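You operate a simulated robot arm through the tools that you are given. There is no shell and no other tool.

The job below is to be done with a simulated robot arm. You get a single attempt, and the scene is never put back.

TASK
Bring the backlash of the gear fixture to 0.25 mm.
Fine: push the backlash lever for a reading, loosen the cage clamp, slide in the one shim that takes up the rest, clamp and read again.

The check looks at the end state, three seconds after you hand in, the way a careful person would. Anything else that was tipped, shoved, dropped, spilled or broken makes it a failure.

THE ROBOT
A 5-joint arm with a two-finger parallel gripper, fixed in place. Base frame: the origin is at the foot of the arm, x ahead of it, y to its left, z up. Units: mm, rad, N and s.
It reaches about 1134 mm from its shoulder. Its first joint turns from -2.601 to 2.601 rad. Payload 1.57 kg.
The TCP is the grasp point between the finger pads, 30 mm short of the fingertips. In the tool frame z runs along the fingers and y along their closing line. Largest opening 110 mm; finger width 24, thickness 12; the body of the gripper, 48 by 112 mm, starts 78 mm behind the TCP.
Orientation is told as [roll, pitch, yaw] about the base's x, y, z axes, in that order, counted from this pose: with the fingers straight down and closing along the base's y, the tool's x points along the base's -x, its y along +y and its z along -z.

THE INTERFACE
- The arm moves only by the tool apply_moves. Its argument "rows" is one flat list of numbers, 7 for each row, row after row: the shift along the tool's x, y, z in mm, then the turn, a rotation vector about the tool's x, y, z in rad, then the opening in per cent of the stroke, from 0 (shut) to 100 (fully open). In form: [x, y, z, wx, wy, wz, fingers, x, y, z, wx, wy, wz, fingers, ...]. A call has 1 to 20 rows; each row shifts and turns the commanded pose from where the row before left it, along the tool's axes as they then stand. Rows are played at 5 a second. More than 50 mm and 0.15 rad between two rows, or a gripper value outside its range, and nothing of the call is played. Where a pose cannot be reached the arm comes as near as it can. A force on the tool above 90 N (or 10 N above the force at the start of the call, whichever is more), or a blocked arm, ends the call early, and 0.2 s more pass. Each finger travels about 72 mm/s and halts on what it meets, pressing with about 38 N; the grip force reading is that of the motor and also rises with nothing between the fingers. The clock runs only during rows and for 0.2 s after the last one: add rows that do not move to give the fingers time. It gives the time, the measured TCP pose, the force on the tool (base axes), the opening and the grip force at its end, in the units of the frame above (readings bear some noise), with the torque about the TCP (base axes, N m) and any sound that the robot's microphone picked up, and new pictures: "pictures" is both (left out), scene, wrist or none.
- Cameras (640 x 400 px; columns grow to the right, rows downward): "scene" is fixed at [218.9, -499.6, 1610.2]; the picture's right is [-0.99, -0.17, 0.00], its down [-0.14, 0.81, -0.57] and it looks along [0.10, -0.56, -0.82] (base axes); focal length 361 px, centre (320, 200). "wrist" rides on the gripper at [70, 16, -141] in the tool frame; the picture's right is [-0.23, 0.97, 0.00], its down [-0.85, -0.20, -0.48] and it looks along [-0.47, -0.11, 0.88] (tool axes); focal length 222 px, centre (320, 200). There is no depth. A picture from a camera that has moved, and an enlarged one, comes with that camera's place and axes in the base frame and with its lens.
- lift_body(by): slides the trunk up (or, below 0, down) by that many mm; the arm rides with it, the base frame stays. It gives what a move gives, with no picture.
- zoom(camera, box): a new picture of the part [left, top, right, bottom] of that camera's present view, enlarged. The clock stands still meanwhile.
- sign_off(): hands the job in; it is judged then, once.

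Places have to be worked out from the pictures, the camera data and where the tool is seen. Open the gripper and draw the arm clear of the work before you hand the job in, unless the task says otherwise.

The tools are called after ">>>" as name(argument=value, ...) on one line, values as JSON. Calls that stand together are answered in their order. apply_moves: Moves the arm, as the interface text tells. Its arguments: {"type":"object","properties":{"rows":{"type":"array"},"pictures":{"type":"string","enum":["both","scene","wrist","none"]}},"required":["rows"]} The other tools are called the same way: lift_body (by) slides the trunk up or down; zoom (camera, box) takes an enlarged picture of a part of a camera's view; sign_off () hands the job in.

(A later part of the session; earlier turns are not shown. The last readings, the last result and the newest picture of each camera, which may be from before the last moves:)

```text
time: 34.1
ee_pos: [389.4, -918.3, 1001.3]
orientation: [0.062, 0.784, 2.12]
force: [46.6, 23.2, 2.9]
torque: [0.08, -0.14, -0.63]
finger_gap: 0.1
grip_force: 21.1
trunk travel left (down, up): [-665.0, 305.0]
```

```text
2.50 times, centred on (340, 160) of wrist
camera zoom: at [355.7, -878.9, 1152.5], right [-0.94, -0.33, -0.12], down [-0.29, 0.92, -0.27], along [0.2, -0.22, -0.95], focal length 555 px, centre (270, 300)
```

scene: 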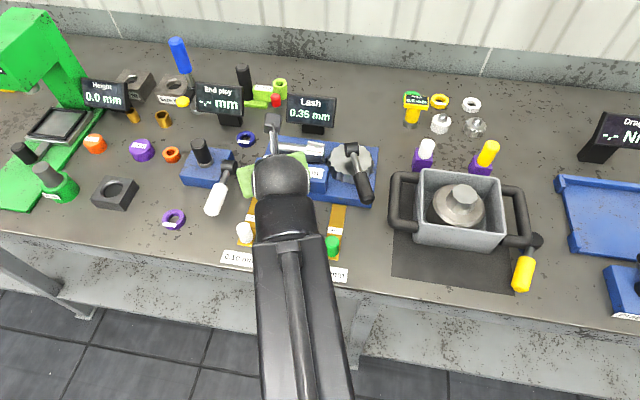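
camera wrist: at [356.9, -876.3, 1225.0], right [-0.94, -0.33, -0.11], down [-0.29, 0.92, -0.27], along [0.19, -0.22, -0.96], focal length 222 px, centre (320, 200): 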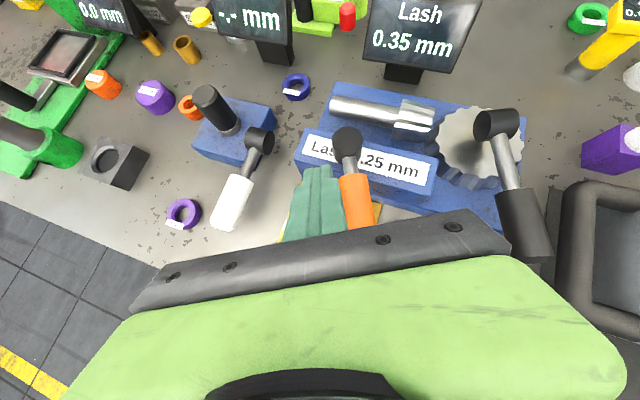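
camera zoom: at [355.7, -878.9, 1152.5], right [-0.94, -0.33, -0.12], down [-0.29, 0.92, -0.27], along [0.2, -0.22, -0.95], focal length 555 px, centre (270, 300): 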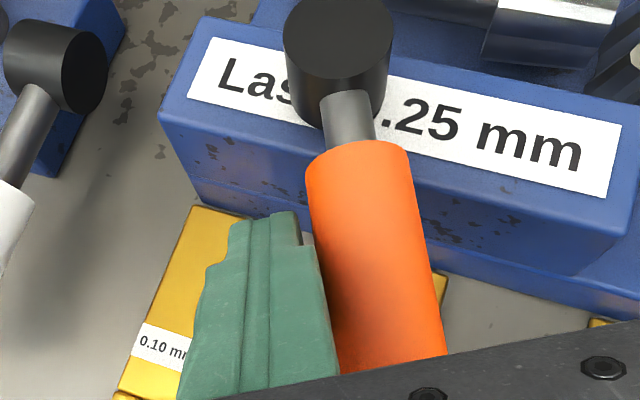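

It barely moves at over 50 N, so that side looks like the clamped stop. I back off, go up and over to the handle's other side, and try toward +x.

>>> apply_moves(rows=[0.3, -6, 0.1, 0, 0, 0, 0, 0.9, -9, 0.3, 0, 0, 0, 0, 0.9, -9, 0.3, 0, 0, 0, 0], pictures="none")

>>> lift_body(by=70)

```text
time: 34.9
ee_pos: [398.2, -914.6, 1001.5]
orientation: [0.071, 0.782, 2.116]
force: [0.8, 0.0, -0.2]
torque: [0.02, 0.02, -0.04]
finger_gap: 0.1
grip_force: 21.2
trunk travel left (down, up): [-665.0, 305.0]
```

```text
time: 36.0
ee_pos: [399.7, -914.1, 1070.6]
orientation: [0.066, 0.78, 2.116]
force: [0.5, 1.2, -0.2]
torque: [-0.01, 0.01, -0.02]
finger_gap: 0.0
grip_force: 21.4
trunk travel left (down, up): [-735.0, 235.0]
```

>>> apply_moves(rows=[0, 0, 0, -0.049, -0.003, 0.0495, 0, -6, 38.2, -3.3, 0, 0, 0, 0, -6, 38.2, -3.3, 0, 0, 0, 0, 0, 0, 0, 0, 0, 0, 0], pictures="wrist")

```text
time: 37.0
ee_pos: [315.4, -936.1, 1071.1]
orientation: [0.067, 0.783, 2.045]
force: [0.4, 0.1, -0.5]
torque: [-0.01, 0.01, 0.0]
finger_gap: 0.0
grip_force: 21.4
out of reach, approached as far as the arm can: row 1
trunk travel left (down, up): [-735.0, 235.0]
camera wrist: at [285.9, -893.4, 1222.1], right [-0.96, -0.26, -0.11], down [-0.22, 0.94, -0.27], along [0.18, -0.24, -0.95], focal length 222 px, centre (320, 200)
```

wrist: 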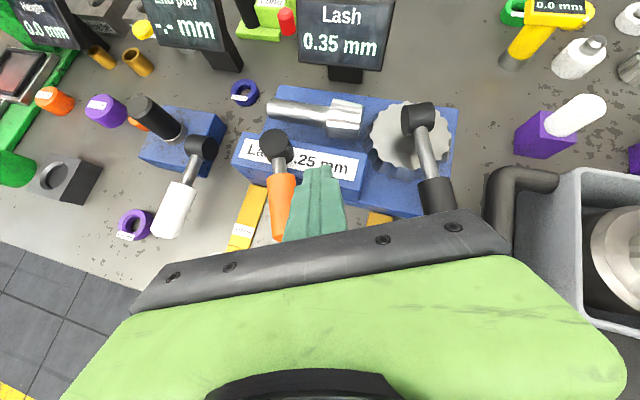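

The fingers are on the −x side of the handle with roughly 20 mm clearance. I descend and push toward +x.

>>> lift_body(by=-50)

>>> lift_body(by=-20)

>>> apply_moves(rows=[0.3, -5, 0.1, 0, 0, 0, 0, 0.3, -5, 0.1, 0, 0, 0, 0, 0.3, -5, 0.1, 0, 0, 0, 0, 0.3, -4, 0.1, 0, 0, 0, 0], pictures="none")

>>> zoom(camera="wrist", box=[220, 80, 420, 240])

```text
time: 37.9
ee_pos: [315.9, -936.0, 1022.2]
orientation: [0.066, 0.784, 2.046]
force: [0.1, -0.4, 0.0]
torque: [0.0, 0.01, 0.05]
finger_gap: 0.0
grip_force: 22.0
trunk travel left (down, up): [-685.0, 285.0]
```

```text
time: 38.5
ee_pos: [317.3, -935.8, 1001.1]
orientation: [0.068, 0.785, 2.045]
force: [0.7, 0.1, -0.5]
torque: [0.0, 0.0, 0.01]
finger_gap: 0.0
grip_force: 21.4
trunk travel left (down, up): [-665.0, 305.0]
```

```text
time: 39.5
ee_pos: [333.0, -930.0, 1002.3]
orientation: [0.069, 0.784, 2.047]
force: [-3.3, 1.5, 0.5]
torque: [0.01, -0.01, 0.09]
finger_gap: 0.0
grip_force: 21.0
trunk travel left (down, up): [-665.0, 305.0]
```

```text
2.50 times, centred on (320, 160) of wrist
camera zoom: at [303.6, -886.6, 1152.4], right [-0.96, -0.26, -0.11], down [-0.22, 0.94, -0.27], along [0.18, -0.24, -0.95], focal length 555 px, centre (320, 300)
```

zoom: 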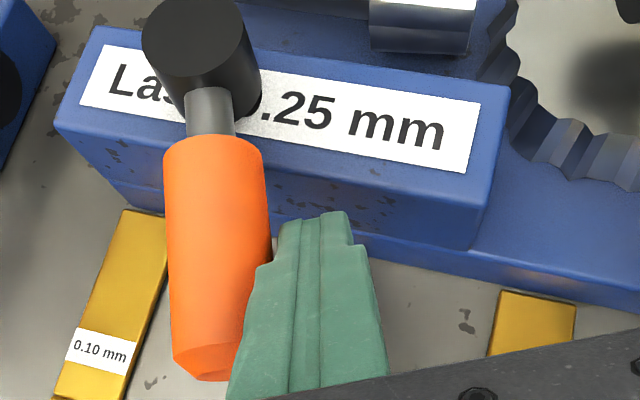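

Contact is just starting with a few N. I continue pushing toward +x.

>>> apply_moves(rows=[0.3, -4, 0.1, 0, 0, 0, 0, 0.3, -4, 0.1, 0, 0, 0, 0, 0.3, -4, 0.1, 0, 0, 0, 0], pictures="none")

>>> zoom(camera="wrist", box=[220, 80, 420, 240])

```text
time: 40.3
ee_pos: [344.3, -925.1, 1002.2]
orientation: [0.067, 0.783, 2.045]
force: [-5.0, 3.9, -0.6]
torque: [0.01, 0.01, -0.05]
finger_gap: 0.2
grip_force: 21.2
trunk travel left (down, up): [-665.0, 305.0]
```

```text
2.50 times, centred on (320, 160) of wrist
camera zoom: at [314.8, -881.9, 1152.4], right [-0.96, -0.26, -0.11], down [-0.22, 0.94, -0.27], along [0.18, -0.24, -0.95], focal length 555 px, centre (320, 300)
```

zoom: 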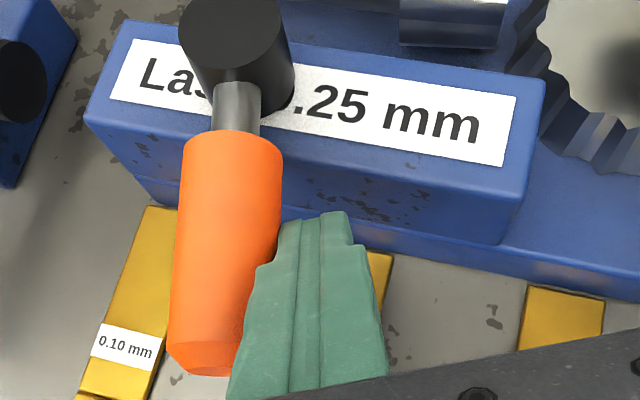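

The clamp turns freely this way with about 6 N, so that is loosening. I follow the arc around the hub in small steps.

>>> apply_moves(rows=[0, -7.1, -0.5, 0.007, 0, -0.007, 0, 0, -7.1, -0.5, 0.007, 0, -0.007, 0, 0, -7.1, -0.5, 0.007, 0, -0.007, 0, 1.3, -7.4, 0.8, 0.007, 0, -0.007, 0, 1.3, -7.4, 0.8, 0.007, 0, -0.007, 0, 1.3, -7.4, 0.8, 0.007, 0, -0.007, 0])

```text
time: 41.7
ee_pos: [386.2, -908.0, 1001.3]
orientation: [0.066, 0.779, 2.106]
force: [-2.9, -1.2, -0.1]
torque: [0.01, 0.05, -0.08]
finger_gap: 0.1
grip_force: 21.4
trunk travel left (down, up): [-665.0, 305.0]
camera wrist: at [354.1, -868.1, 1151.7], right [-0.94, -0.32, -0.11], down [-0.28, 0.92, -0.27], along [0.19, -0.22, -0.96], focal length 222 px, centre (320, 200)
```

scene: 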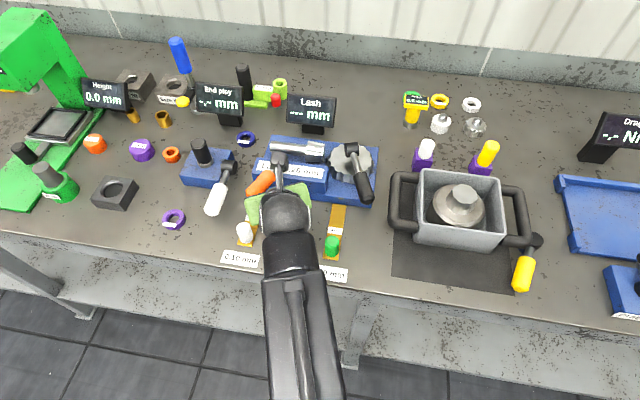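
wrist: 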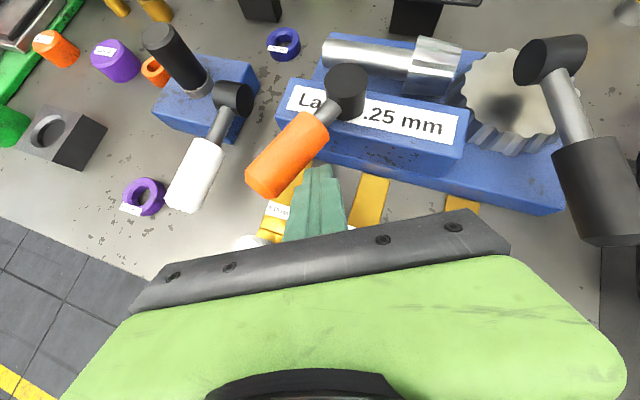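

The display has gone back to "---", so the clamp is released. I check the block and seam closely before turning any further, since the white lever is nearby.

>>> zoom(camera="wrist", box=[230, 40, 470, 220])

>>> zoom(camera="scene", box=[170, 110, 390, 230])

```text
2.22 times, centred on (350, 130) of wrist
camera zoom: at [354.1, -868.1, 1151.7], right [-0.94, -0.32, -0.11], down [-0.28, 0.92, -0.27], along [0.19, -0.22, -0.96], focal length 494 px, centre (253, 356)
```

zoom: 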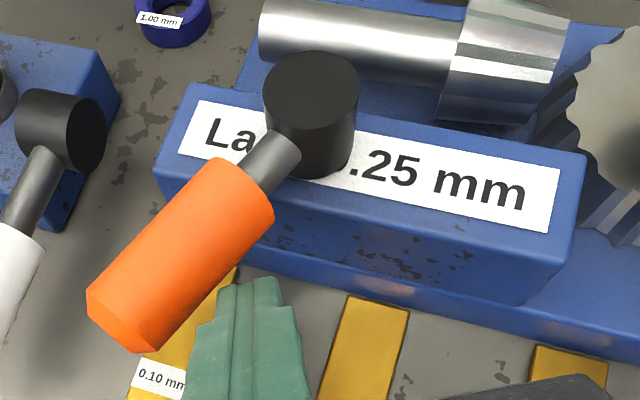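

```text
2.91 times, centred on (280, 170) of scene
camera zoom: at [218.9, -499.6, 1610.2], right [-0.99, -0.17, 0.0], down [-0.14, 0.81, -0.57], along [0.1, -0.56, -0.82], focal length 1051 px, centre (436, 287)
```

zoom: 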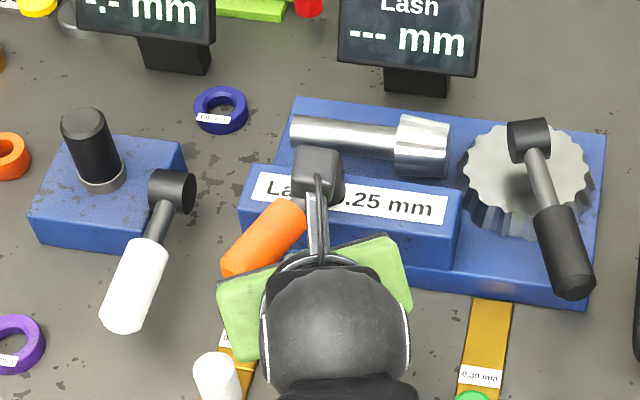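

The lever has turned about 43° (now pointing about 71° from x). There is still room before the white lever, so I turn another 20° or so while watching for a stop.

>>> apply_moves(rows=[3.2, -5.7, 2.8, 0.006, 0, -0.006, 0, 3.2, -5.7, 2.8, 0.006, 0, -0.006, 0, 3.2, -5.7, 2.8, 0.006, 0, -0.006, 0, 3.2, -5.7, 2.8, 0.006, 0, -0.006, 0, 3.2, -5.7, 2.8, 0.006, 0, -0.006, 0], pictures="wrist")

>>> zoom(camera="scene", box=[170, 110, 390, 230])

```text
time: 42.7
ee_pos: [392.7, -910.4, 1000.0]
orientation: [0.085, 0.758, 2.137]
force: [-27.6, 11.3, -3.5]
torque: [0.17, 0.39, -0.29]
finger_gap: 0.0
grip_force: 21.3
trunk travel left (down, up): [-665.0, 305.0]
stopped in row 4: the force on the tool passed its limit at 95 N (the readings are from after the stop); the commanded pose is now the measured one
camera wrist: at [363.6, -873.3, 1150.9], right [-0.94, -0.33, -0.1], down [-0.3, 0.92, -0.25], along [0.17, -0.21, -0.96], focal length 222 px, centre (320, 200)
```

wrist: 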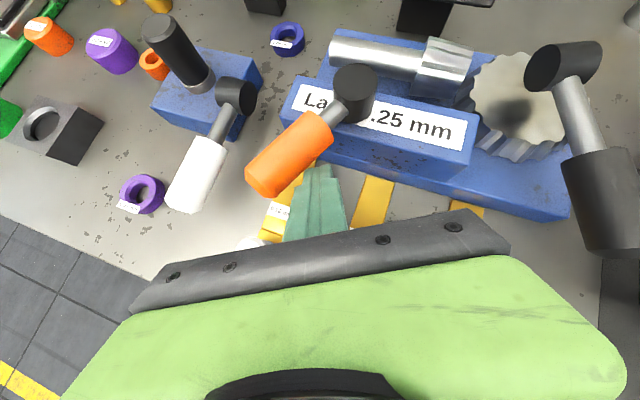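

```text
2.91 times, centred on (280, 170) of scene
camera zoom: at [218.9, -499.6, 1610.2], right [-0.99, -0.17, 0.0], down [-0.14, 0.81, -0.57], along [0.1, -0.56, -0.82], focal length 1051 px, centre (436, 287)
```

zoom: 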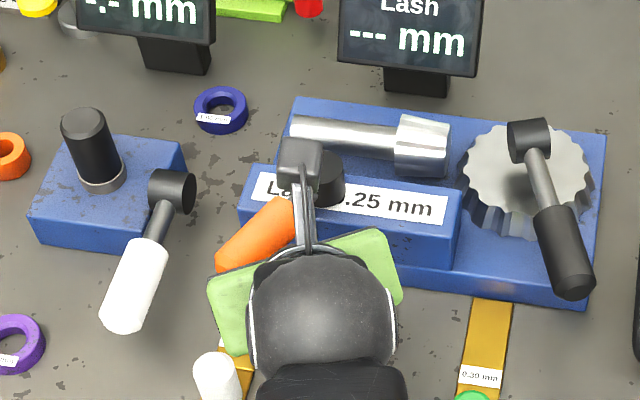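

That is the open end stop, so the clamp is fully loosened. I back off, rise and retreat to look at the front of the cage block for the shim slot.

>>> apply_moves(rows=[0, 8, 0, 0, 0, 0, 0, 0, 8, 0, 0, 0, 0, 0], pictures="none")

>>> lift_body(by=50)

>>> apply_moves(rows=[-18, 0, -18, 0, 0, 0, 0, -18, 0, -18, 0, 0, 0, 0, -18, 0, -18, 0, 0, 0, 0, -18, 0, -18, 0, 0, 0, 0, -18, 0, -18, 0, 0, 0, 0, -18, 0, -18, 0, 0, 0, 0])

```text
time: 43.3
ee_pos: [386.9, -920.6, 999.3]
orientation: [0.078, 0.767, 2.135]
force: [0.6, 0.4, 0.4]
torque: [0.0, -0.03, 0.02]
finger_gap: 0.0
grip_force: 20.9
trunk travel left (down, up): [-665.0, 305.0]
```

```text
time: 44.2
ee_pos: [385.7, -920.4, 1048.1]
orientation: [0.08, 0.763, 2.136]
force: [0.6, -0.3, -0.8]
torque: [0.02, 0.0, 0.05]
finger_gap: 0.2
grip_force: 21.0
trunk travel left (down, up): [-715.0, 255.0]
```

```text
time: 45.6
ee_pos: [310.4, -785.3, 1048.9]
orientation: [0.08, 0.763, 2.136]
force: [0.9, 0.5, -0.4]
torque: [-0.02, 0.03, 0.04]
finger_gap: 0.1
grip_force: 21.3
out of reach, approached as far as the arm can: row 6
trunk travel left (down, up): [-715.0, 255.0]
camera wrist: at [280.1, -747.5, 1200.2], right [-0.94, -0.34, -0.1], down [-0.3, 0.92, -0.26], along [0.18, -0.21, -0.96], focal length 222 px, centre (320, 200)
```

scene: 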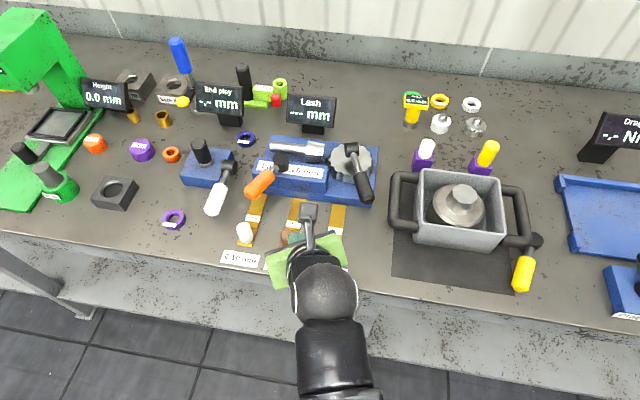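
wrist: 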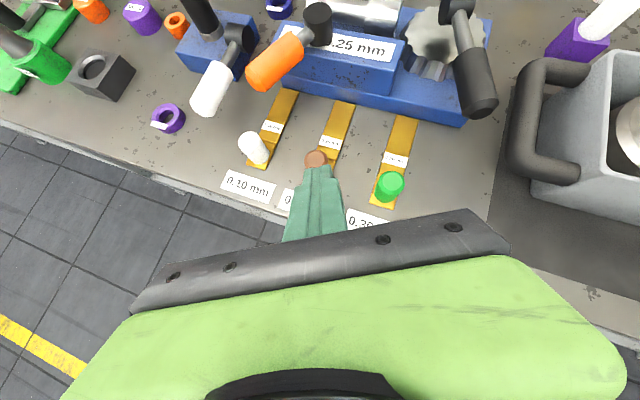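

>>> zoom(camera="wrist", box=[220, 0, 500, 230])

>>> zoom(camera="scene", box=[230, 150, 350, 220])

```text
1.74 times, centred on (360, 115) of wrist
camera zoom: at [280.1, -747.5, 1200.2], right [-0.94, -0.34, -0.1], down [-0.3, 0.92, -0.26], along [0.18, -0.21, -0.96], focal length 386 px, centre (250, 348)
```

zoom: 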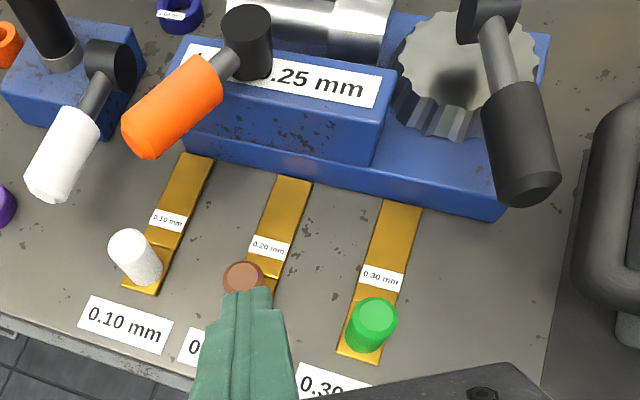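

```text
5.33 times, centred on (290, 185) of scene
camera zoom: at [218.9, -499.6, 1610.2], right [-0.99, -0.17, 0.0], down [-0.14, 0.81, -0.57], along [0.1, -0.56, -0.82], focal length 1927 px, centre (480, 280)
```

zoom: 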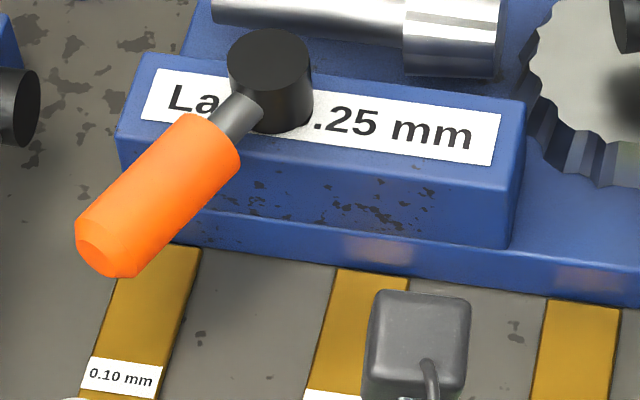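

The slot appears to be the seam between the cage block and the base. I want a low, level view of the front, so I raise the arm, tilt it nearly horizontal, then lower the trunk.

>>> apply_moves(rows=[34, 2.7, -35.5, 0, 0, 0, 0, 34, 2.7, -35.5, 0, 0, 0, 0, 34, 2.7, -35.5, 0, 0, 0, 0, 34, 2.7, -35.5, 0, 0, 0, 0, 0, 0, 0, -0.0116, 0.1445, 0, 0, 0, 0, 0, -0.0116, 0.1445, 0, 0, 0, 0, 0, -0.0116, 0.1445, 0, 0, 0, 0, 0, -0.0116, 0.1445, 0, 0, 0, 0, 0, 0, 0, 0, 0])

```text
time: 47.6
ee_pos: [309.6, -788.0, 1164.4]
orientation: [0.346, 1.329, 2.377]
force: [-0.6, 0.3, 0.1]
torque: [0.0, 0.02, 0.02]
finger_gap: 0.0
grip_force: 21.3
out of reach, approached as far as the arm can: row 1, 2, 3, 4, 5, 6, 7, 8
trunk travel left (down, up): [-715.0, 255.0]
camera wrist: at [247.7, -681.3, 1267.8], right [-0.9, -0.4, -0.14], down [-0.17, 0.65, -0.74], along [0.39, -0.64, -0.66], focal length 222 px, centre (320, 200)
```

scene: 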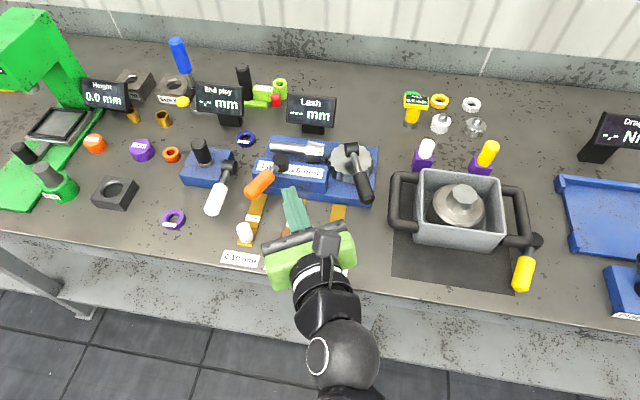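
wrist: 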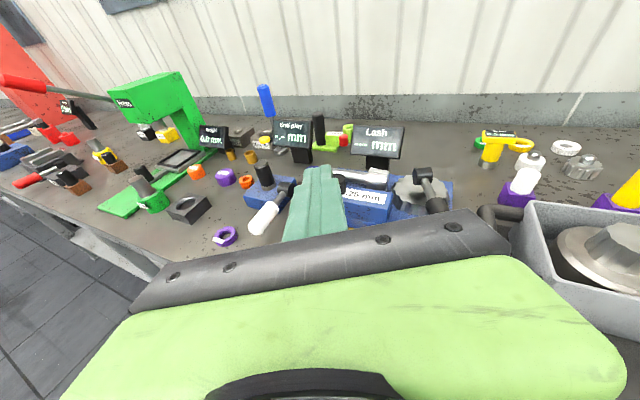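

>>> lift_body(by=-120)

>>> apply_moves(rows=[0, 0, 0, 0, 0, 0, 0], pictures="wrist")

```text
time: 49.1
ee_pos: [311.8, -787.2, 1045.5]
orientation: [0.342, 1.329, 2.374]
force: [0.0, -0.2, -0.3]
torque: [0.0, -0.01, -0.02]
finger_gap: 0.1
grip_force: 22.0
trunk travel left (down, up): [-595.0, 375.0]
```

```text
time: 49.5
ee_pos: [311.3, -786.2, 1046.3]
orientation: [0.339, 1.327, 2.373]
force: [-0.7, -0.2, 0.5]
torque: [0.02, 0.0, 0.03]
finger_gap: 0.0
grip_force: 21.0
trunk travel left (down, up): [-595.0, 375.0]
camera wrist: at [247.7, -681.4, 1147.7], right [-0.9, -0.4, -0.14], down [-0.17, 0.65, -0.74], along [0.39, -0.64, -0.66], focal length 222 px, centre (320, 200)
```

wrist: 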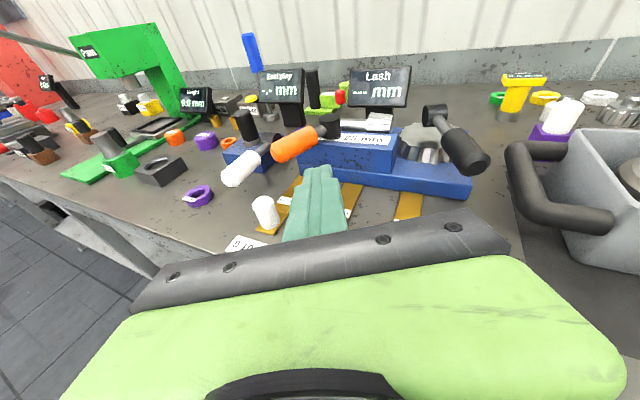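

>>> zoom(camera="wrist", box=[270, 110, 490, 230])

>>> zoom(camera="wrist", box=[285, 130, 415, 200])

```text
2.91 times, centred on (380, 170) of wrist
camera zoom: at [247.7, -681.4, 1147.7], right [-0.9, -0.4, -0.14], down [-0.17, 0.65, -0.74], along [0.39, -0.64, -0.66], focal length 646 px, centre (146, 287)
```

zoom: 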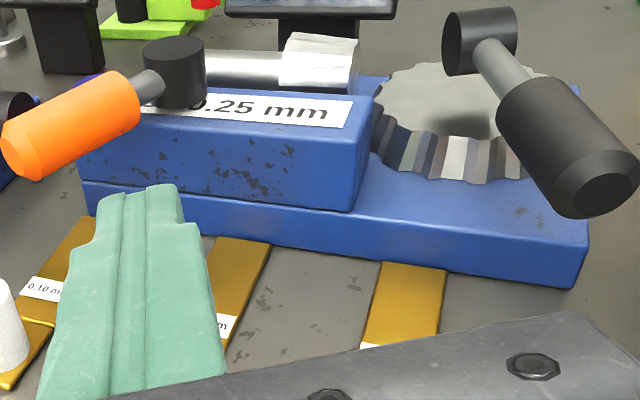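

```text
4.92 times, centred on (350, 165) of wrist
camera zoom: at [247.7, -681.4, 1147.7], right [-0.9, -0.4, -0.14], down [-0.17, 0.65, -0.74], along [0.39, -0.64, -0.66], focal length 1094 px, centre (172, 372)
```

zoom: 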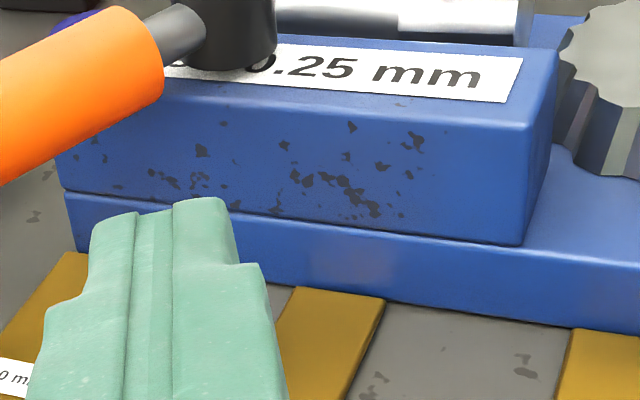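

The block sits on the base with a seam; part is hidden by the fingers. I slide sideways to see the whole front face.

>>> apply_moves(rows=[0, 48, -10, 0, 0, 0, 0, 0, 48, -10, 0, 0, 0, 0, 0, 0, 0, 0, 0, 0, 0], pictures="wrist")

>>> zoom(camera="wrist", box=[190, 80, 410, 220])

```text
time: 50.3
ee_pos: [216.2, -813.0, 1045.5]
orientation: [0.344, 1.33, 2.375]
force: [-0.1, 0.1, 0.3]
torque: [0.01, 0.0, 0.02]
finger_gap: 0.0
grip_force: 21.4
out of reach, approached as far as the arm can: row 1, 2
trunk travel left (down, up): [-595.0, 375.0]
camera wrist: at [153.1, -707.6, 1147.8], right [-0.9, -0.4, -0.14], down [-0.17, 0.65, -0.74], along [0.39, -0.64, -0.66], focal length 222 px, centre (320, 200)
```

wrist: 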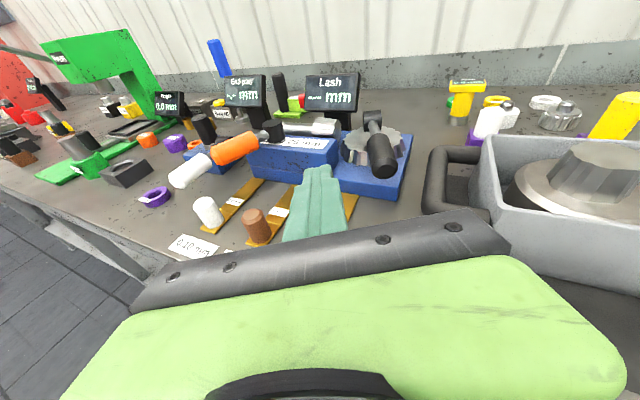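

```text
2.86 times, centred on (300, 150) of wrist
camera zoom: at [153.1, -707.6, 1147.8], right [-0.9, -0.4, -0.14], down [-0.17, 0.65, -0.74], along [0.39, -0.64, -0.66], focal length 635 px, centre (377, 343)
```

zoom: 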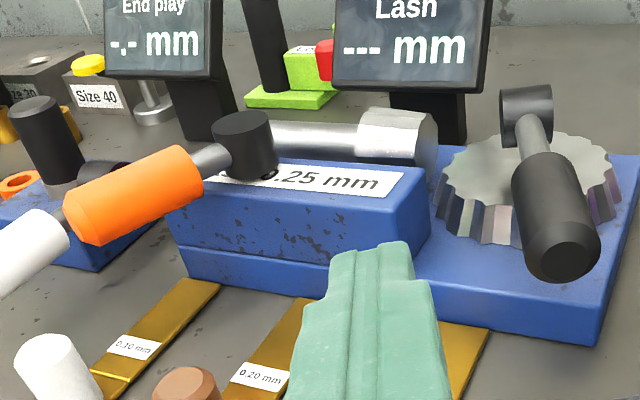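

>>> zoom(camera="wrist", box=[245, 150, 305, 190])

>>> zoom(camera="wrist", box=[190, 165, 310, 240])

>>> zoom(camera="scene", box=[240, 150, 320, 205])

```text
10.00 times, centred on (275, 170) of wrist
camera zoom: at [153.1, -707.6, 1147.8], right [-0.9, -0.4, -0.14], down [-0.17, 0.65, -0.74], along [0.39, -0.64, -0.66], focal length 2221 px, centre (770, 500)
```

zoom: 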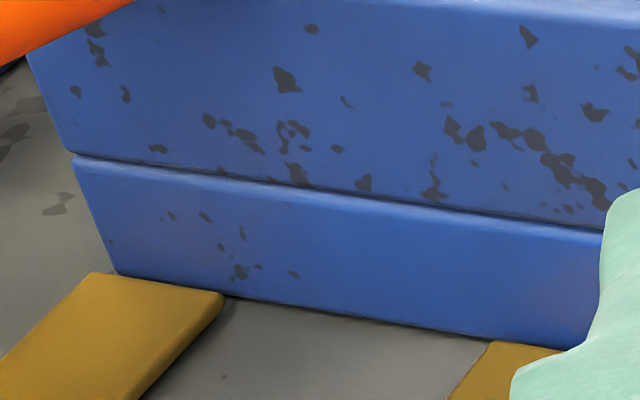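

```text
5.33 times, centred on (250, 202) of wrist
camera zoom: at [153.1, -707.6, 1147.8], right [-0.9, -0.4, -0.14], down [-0.17, 0.65, -0.74], along [0.39, -0.64, -0.66], focal length 1185 px, centre (693, 187)
```

zoom: 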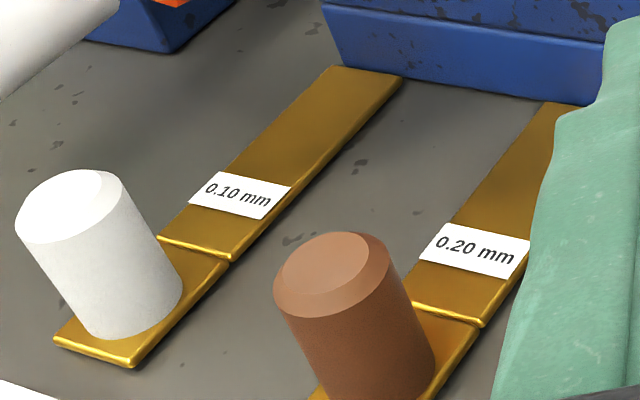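

```text
7.27 times, centred on (280, 178) of scene
camera zoom: at [218.9, -499.6, 1610.2], right [-0.99, -0.17, 0.0], down [-0.14, 0.81, -0.57], along [0.1, -0.56, -0.82], focal length 2627 px, centre (611, 364)
```

zoom: 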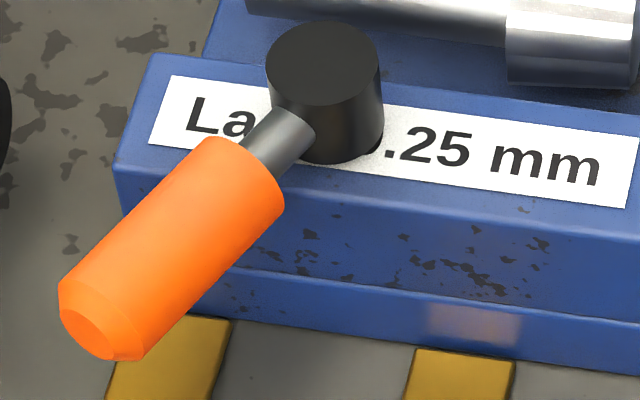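

No slot opening is obvious in the front face. I look at the rest of the fixture more closely before handling any shim.

>>> zoom(camera="scene", box=[250, 130, 330, 180])

>>> zoom(camera="wrist", box=[245, 105, 345, 165])

>>> zoom(camera="wrist", box=[325, 110, 415, 200])

```text
8.00 times, centred on (290, 155) of scene
camera zoom: at [218.9, -499.6, 1610.2], right [-0.99, -0.17, 0.0], down [-0.14, 0.81, -0.57], along [0.1, -0.56, -0.82], focal length 2890 px, centre (560, 560)
```

zoom: 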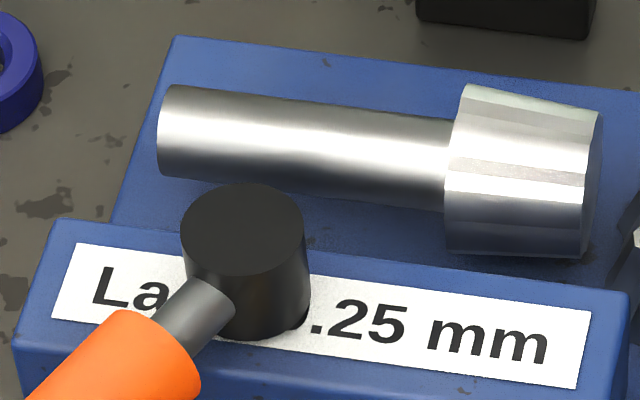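

```text
6.40 times, centred on (295, 135) of wrist
camera zoom: at [153.1, -707.6, 1147.8], right [-0.9, -0.4, -0.14], down [-0.17, 0.65, -0.74], along [0.39, -0.64, -0.66], focal length 1422 px, centre (480, 616)
```

zoom: 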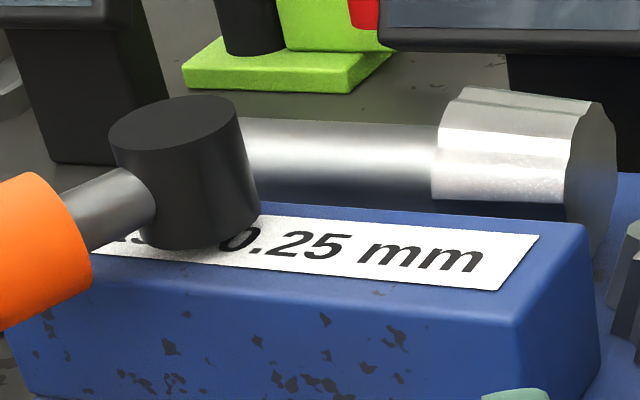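

```text
4.44 times, centred on (370, 155) of wrist
camera zoom: at [153.1, -707.6, 1147.8], right [-0.9, -0.4, -0.14], down [-0.17, 0.65, -0.74], along [0.39, -0.64, -0.66], focal length 987 px, centre (98, 400)
```

zoom: 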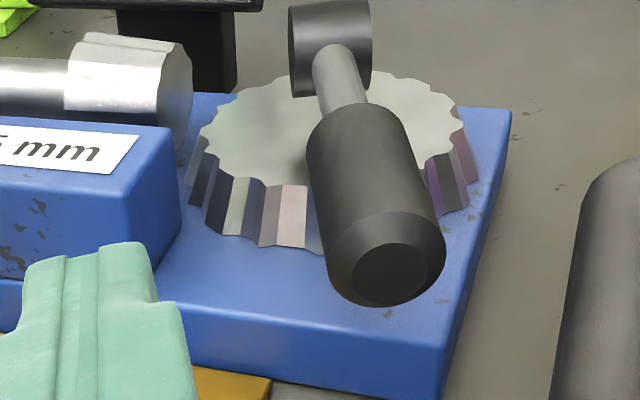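

I reposition the wrist camera to the left and lower, to look along the seam from the front at a flatter angle.

>>> apply_moves(rows=[4.8, -45.4, 4.7, 0, 0, 0, 0, 4.8, -45.4, 4.7, 0, 0, 0, 0, 4.8, -45.4, 4.7, 0, 0, 0, 0, 4.8, -45.4, 4.7, 0, 0, 0, 0, 0, 0, 0, 0, 0, 0, 0], pictures="wrist")

```text
time: 51.5
ee_pos: [390.2, -750.6, 1046.5]
orientation: [0.346, 1.33, 2.376]
force: [-1.1, -0.8, 0.1]
torque: [0.01, -0.03, 0.01]
finger_gap: 0.0
grip_force: 21.5
trunk travel left (down, up): [-595.0, 375.0]
camera wrist: at [327.0, -644.5, 1147.9], right [-0.9, -0.4, -0.14], down [-0.17, 0.65, -0.74], along [0.39, -0.64, -0.66], focal length 222 px, centre (320, 200)
```

wrist: 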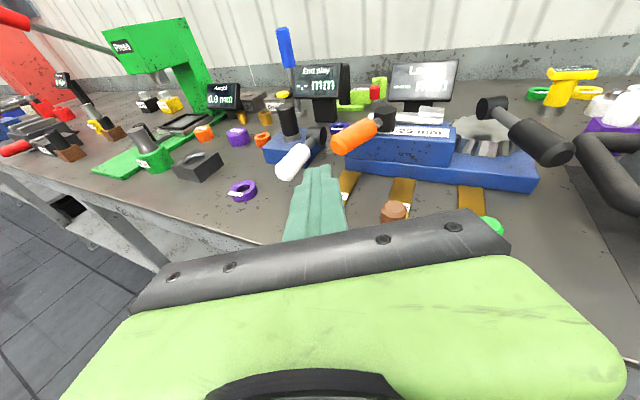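

>>> lift_body(by=-65)

>>> zoom(camera="wrist", box=[300, 60, 560, 220])

>>> zoom(camera="wrist", box=[330, 110, 470, 200])

```text
time: 52.5
ee_pos: [388.2, -750.0, 982.6]
orientation: [0.346, 1.329, 2.379]
force: [0.4, -0.2, 0.8]
torque: [0.01, 0.01, 0.04]
finger_gap: 0.0
grip_force: 21.5
trunk travel left (down, up): [-530.0, 440.0]
```

```text
2.46 times, centred on (430, 140) of wrist
camera zoom: at [326.4, -644.7, 1082.9], right [-0.9, -0.4, -0.14], down [-0.17, 0.65, -0.74], along [0.39, -0.64, -0.66], focal length 547 px, centre (49, 348)
```

zoom: 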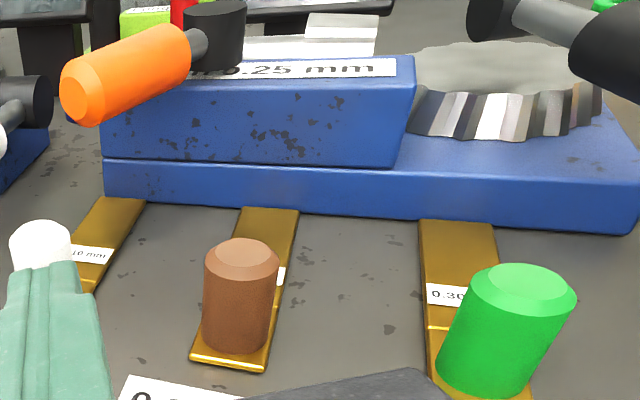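

```text
4.44 times, centred on (400, 155) of wrist
camera zoom: at [326.4, -644.7, 1082.9], right [-0.9, -0.4, -0.14], down [-0.17, 0.65, -0.74], along [0.39, -0.64, -0.66], focal length 987 px, centre (-36, 400)
```

zoom: 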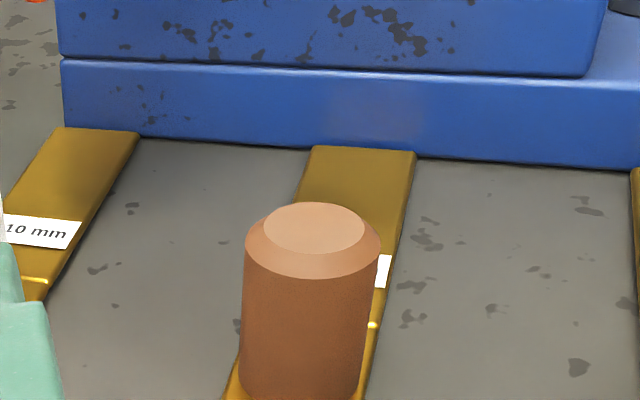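

The low view shows no gap in the front seam, so the opening must be elsewhere. I move left to look at the block's left end and rear.

>>> lift_body(by=45)

>>> apply_moves(rows=[8, -41.9, 20.2, 0, 0, 0, 0, 8, -41.9, 20.2, 0, 0, 0, 0, 8, -41.9, 20.2, 0, 0, 0, 0, 8, -41.9, 20.2, 0, 0, 0, 0, 0, 0, 0, 0, 0, 0, 0])

```text
time: 53.4
ee_pos: [389.7, -750.0, 1027.2]
orientation: [0.346, 1.33, 2.378]
force: [0.1, 0.1, 0.7]
torque: [0.0, -0.02, 0.0]
finger_gap: 0.0
grip_force: 21.4
trunk travel left (down, up): [-575.0, 395.0]
```

```text
time: 54.6
ee_pos: [487.7, -799.8, 1027.3]
orientation: [0.333, 1.334, 2.422]
force: [0.0, -0.9, -0.5]
torque: [-0.01, 0.01, 0.0]
finger_gap: 0.1
grip_force: 21.0
out of reach, approached as far as the arm can: row 1, 2, 3, 4
trunk travel left (down, up): [-575.0, 395.0]
camera wrist: at [418.0, -698.3, 1128.0], right [-0.88, -0.45, -0.15], down [-0.21, 0.64, -0.74], along [0.43, -0.62, -0.66], focal length 222 px, centre (320, 200)
```

scene: 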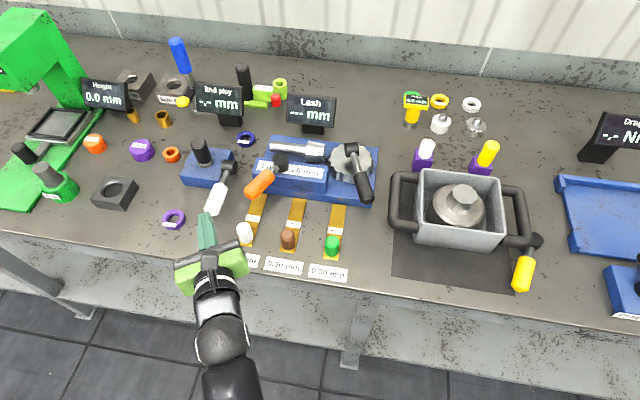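
wrist: 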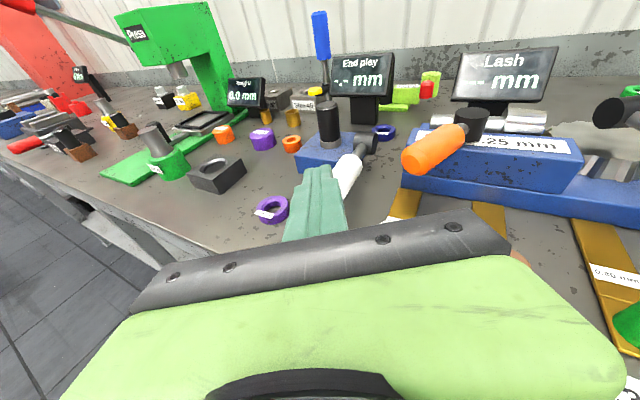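

The tilt limits how far left I can go like this. I raise the arm, reduce the tilt to about 30°, and move left so the wide camera can look sideways at the block's left end.

>>> lift_body(by=110)

>>> apply_moves(rows=[0, 0, 0, 0.011, -0.134, 0, 0, 0, 0, 0, 0.011, -0.134, 0, 0, 0, 0, 0, 0.011, -0.134, 0, 0, 0, 0, 0, 0.011, -0.134, 0, 0, 0, 0, 0, 0.011, -0.134, 0, 0, 0, 0, 0, 0.011, -0.134, 0, 0, 32.8, -20.1, 17.9, 0, 0, 0, 0, 32.8, -20.1, 17.9, 0, 0, 0, 0, 32.8, -20.1, 17.9, 0, 0, 0, 0, 0, 0, 0, 0, 0, 0, 0])

```text
time: 56.0
ee_pos: [489.2, -800.9, 1137.7]
orientation: [0.335, 1.333, 2.424]
force: [-0.2, -0.4, 0.0]
torque: [0.03, 0.04, 0.01]
finger_gap: 0.0
grip_force: 21.3
trunk travel left (down, up): [-685.0, 285.0]
```

```text
time: 57.8
ee_pos: [501.6, -843.5, 980.1]
orientation: [0.039, 0.491, 2.188]
force: [-23.6, 32.3, -1.8]
torque: [0.84, 0.23, -0.3]
finger_gap: 0.0
grip_force: 21.3
out of reach, approached as far as the arm can: row 1, 2, 3, 4, 5, 6, 7, 8
trunk travel left (down, up): [-685.0, 285.0]
stopped in row 8: the force on the tool passed its limit at 106 N (the readings are from after the stop); the commanded pose is now the measured one
camera wrist: at [489.2, -844.0, 1138.8], right [-0.92, -0.39, -0.07], down [-0.39, 0.92, 0.01], along [0.06, 0.04, -1.0], focal length 222 px, centre (320, 200)
```

scene: 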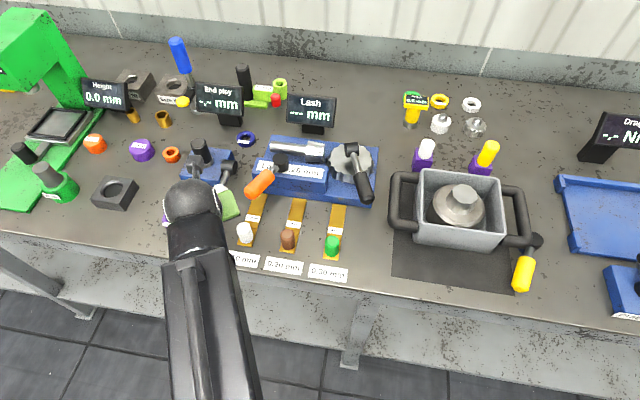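
wrist: 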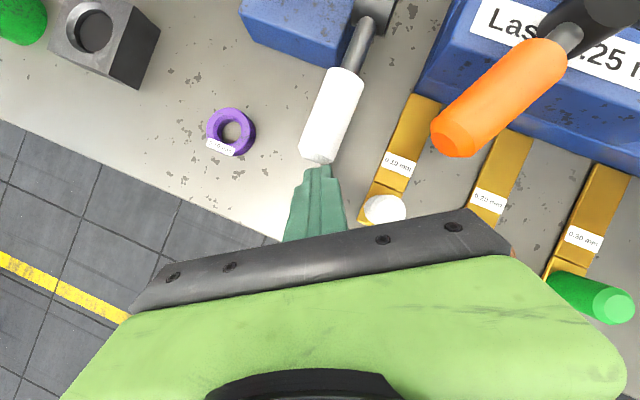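

The arm swung lower than I intended and the fingertips pressed on the end of the white lever. I back straight off at once, then lift clear, and check that fixture.

>>> apply_moves(rows=[-8.8, 0.5, -4.7, 0, 0, 0, 0, -8.8, 0.5, -4.7, 0, 0, 0, 0], pictures="wrist")

>>> zoom(camera="wrist", box=[230, 0, 420, 180])

```text
time: 58.4
ee_pos: [493.5, -830.8, 982.2]
orientation: [0.037, 0.505, 2.19]
force: [0.1, 0.2, -0.8]
torque: [0.04, 0.0, 0.0]
finger_gap: 0.0
grip_force: 21.8
trunk travel left (down, up): [-685.0, 285.0]
camera wrist: at [479.3, -830.4, 1139.7], right [-0.92, -0.39, -0.08], down [-0.39, 0.92, 0.0], along [0.07, 0.03, -1.0], focal length 222 px, centre (320, 200)
```

wrist: 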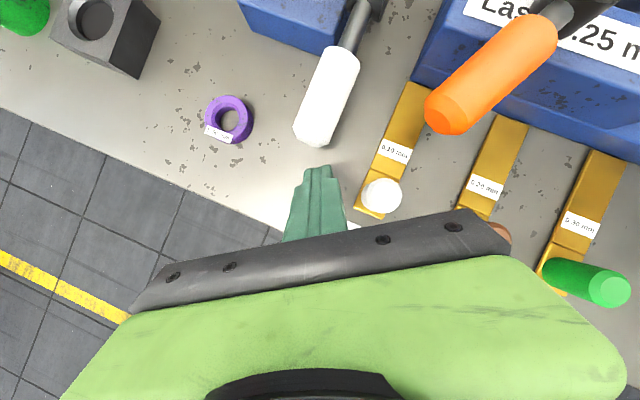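

```text
2.22 times, centred on (325, 90) of wrist
camera zoom: at [479.3, -830.4, 1139.7], right [-0.92, -0.39, -0.08], down [-0.39, 0.92, 0.0], along [0.07, 0.03, -1.0], focal length 494 px, centre (309, 444)
```

zoom: 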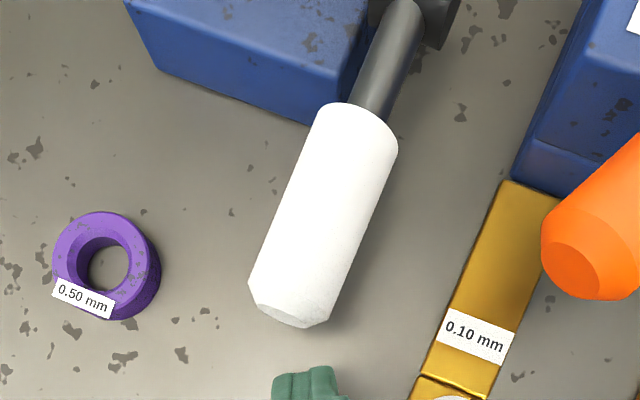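

I'm clear of the white lever. I lift and compare the End-play fixture with its starting picture.

>>> lift_body(by=130)

>>> apply_moves(rows=[-20, 10, 0, 0, 0, 0, 0, -20, 10, 0, 0, 0, 0, 0])

>>> zoom(camera="scene", box=[0, 20, 300, 240])

```text
time: 60.0
ee_pos: [492.2, -830.0, 1111.6]
orientation: [0.039, 0.502, 2.189]
force: [0.4, 0.2, -0.3]
torque: [-0.03, -0.01, -0.03]
finger_gap: 0.0
grip_force: 21.1
trunk travel left (down, up): [-815.0, 155.0]
```

```text
time: 60.6
ee_pos: [456.1, -813.7, 1112.4]
orientation: [0.04, 0.504, 2.19]
force: [-0.5, 0.9, -0.5]
torque: [0.02, 0.0, 0.04]
finger_gap: 0.0
grip_force: 21.4
out of reach, approached as far as the arm can: row 1, 2
trunk travel left (down, up): [-815.0, 155.0]
camera wrist: at [441.9, -812.9, 1270.1], right [-0.92, -0.39, -0.08], down [-0.39, 0.92, 0.0], along [0.07, 0.03, -1.0], focal length 222 px, centre (320, 200)
```

scene: 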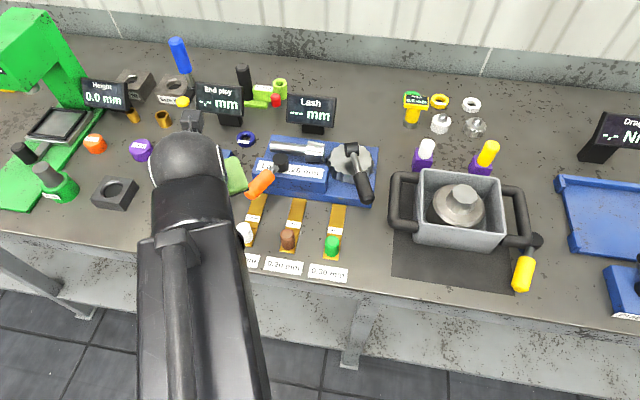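
wrist: 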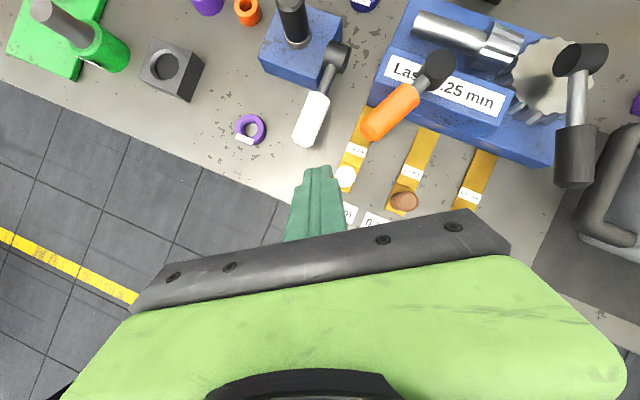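

```text
1.82 times, centred on (150, 130) of scene
camera zoom: at [218.9, -499.6, 1610.2], right [-0.99, -0.17, 0.0], down [-0.14, 0.81, -0.57], along [0.1, -0.56, -0.82], focal length 657 px, centre (629, 327)
```

zoom: 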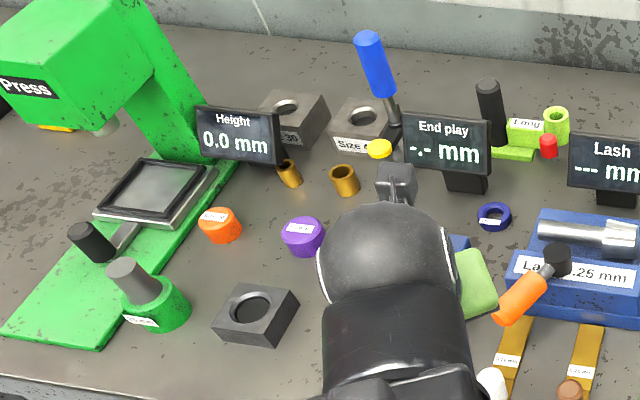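

The overhead view works well in this pose. I move left at this height to see the block's left end.

>>> apply_moves(rows=[23, -26, 11.3, 0.0094, 0.0007, -0.0176, 0, 23, -26, 11.3, 0.0094, 0.0007, -0.0176, 0, 0, 0, 0, 0, 0, 0, 0], pictures="none")

>>> apply_moves(rows=[23, -26, 11.3, 0.0094, 0.0007, -0.0176, 0, 23, -26, 11.3, 0.0094, 0.0007, -0.0176, 0, 0, 0, 0, 0, 0, 0, 0], pictures="both")

```text
time: 61.4
ee_pos: [529.1, -824.8, 1111.0]
orientation: [0.04, 0.505, 2.232]
force: [-0.8, 0.2, 0.1]
torque: [0.0, 0.02, -0.03]
finger_gap: 0.0
grip_force: 21.2
trunk travel left (down, up): [-815.0, 155.0]
```

```text
time: 62.2
ee_pos: [600.2, -833.6, 1111.2]
orientation: [0.04, 0.504, 2.28]
force: [-0.1, 0.2, -0.1]
torque: [-0.01, 0.02, -0.01]
finger_gap: 0.0
grip_force: 21.0
trunk travel left (down, up): [-815.0, 155.0]
camera wrist: at [585.9, -834.2, 1270.4], right [-0.88, -0.47, -0.08], down [-0.47, 0.88, 0.0], along [0.07, 0.03, -1.0], focal length 222 px, centre (320, 200)
```

scene: 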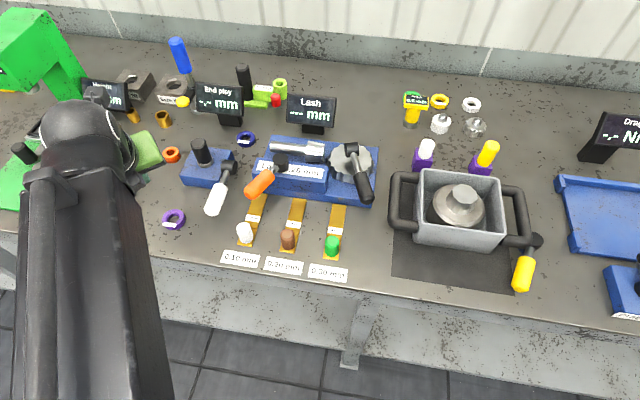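
wrist: 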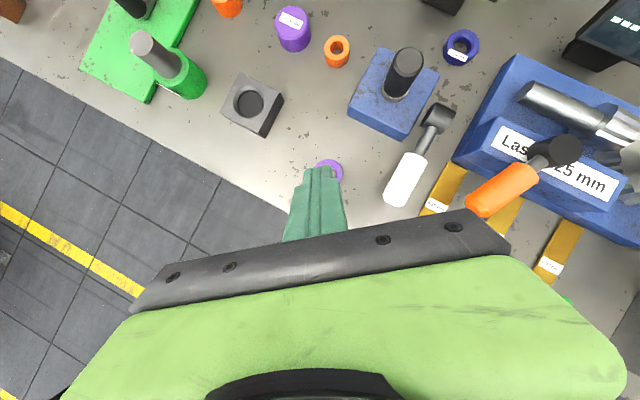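

>>> zoom(camera="wrist", box=[430, 40, 640, 220])

>>> zoom(camera="wrist", box=[440, 90, 560, 190])

>>> zoom(camera="scene", box=[160, 110, 300, 230])

```text
2.22 times, centred on (535, 130) of wrist
camera zoom: at [585.9, -834.2, 1270.4], right [-0.88, -0.47, -0.08], down [-0.47, 0.88, 0.0], along [0.07, 0.03, -1.0], focal length 494 px, centre (-158, 356)
```

zoom: 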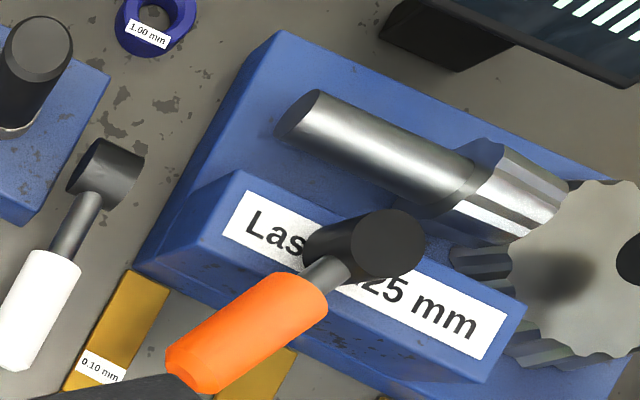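

```text
4.00 times, centred on (500, 140) of wrist
camera zoom: at [585.9, -834.2, 1270.4], right [-0.88, -0.47, -0.08], down [-0.47, 0.88, 0.0], along [0.07, 0.03, -1.0], focal length 888 px, centre (-400, 440)
```

zoom: 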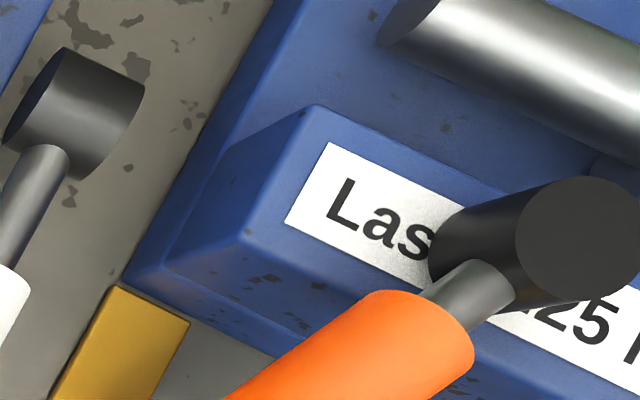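

```text
3.33 times, centred on (230, 170) of scene
camera zoom: at [218.9, -499.6, 1610.2], right [-0.99, -0.17, 0.0], down [-0.14, 0.81, -0.57], along [0.1, -0.56, -0.82], focal length 1204 px, centre (620, 300)
```

zoom: 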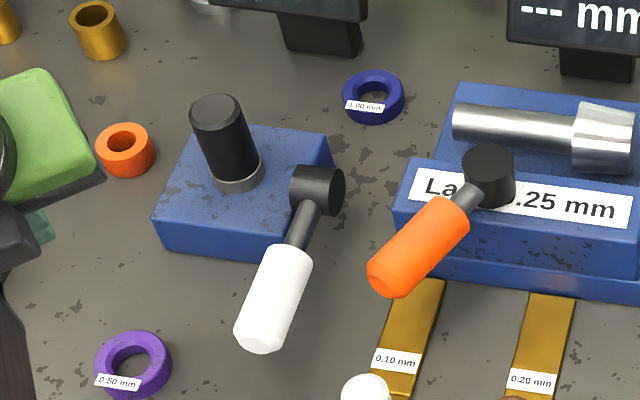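

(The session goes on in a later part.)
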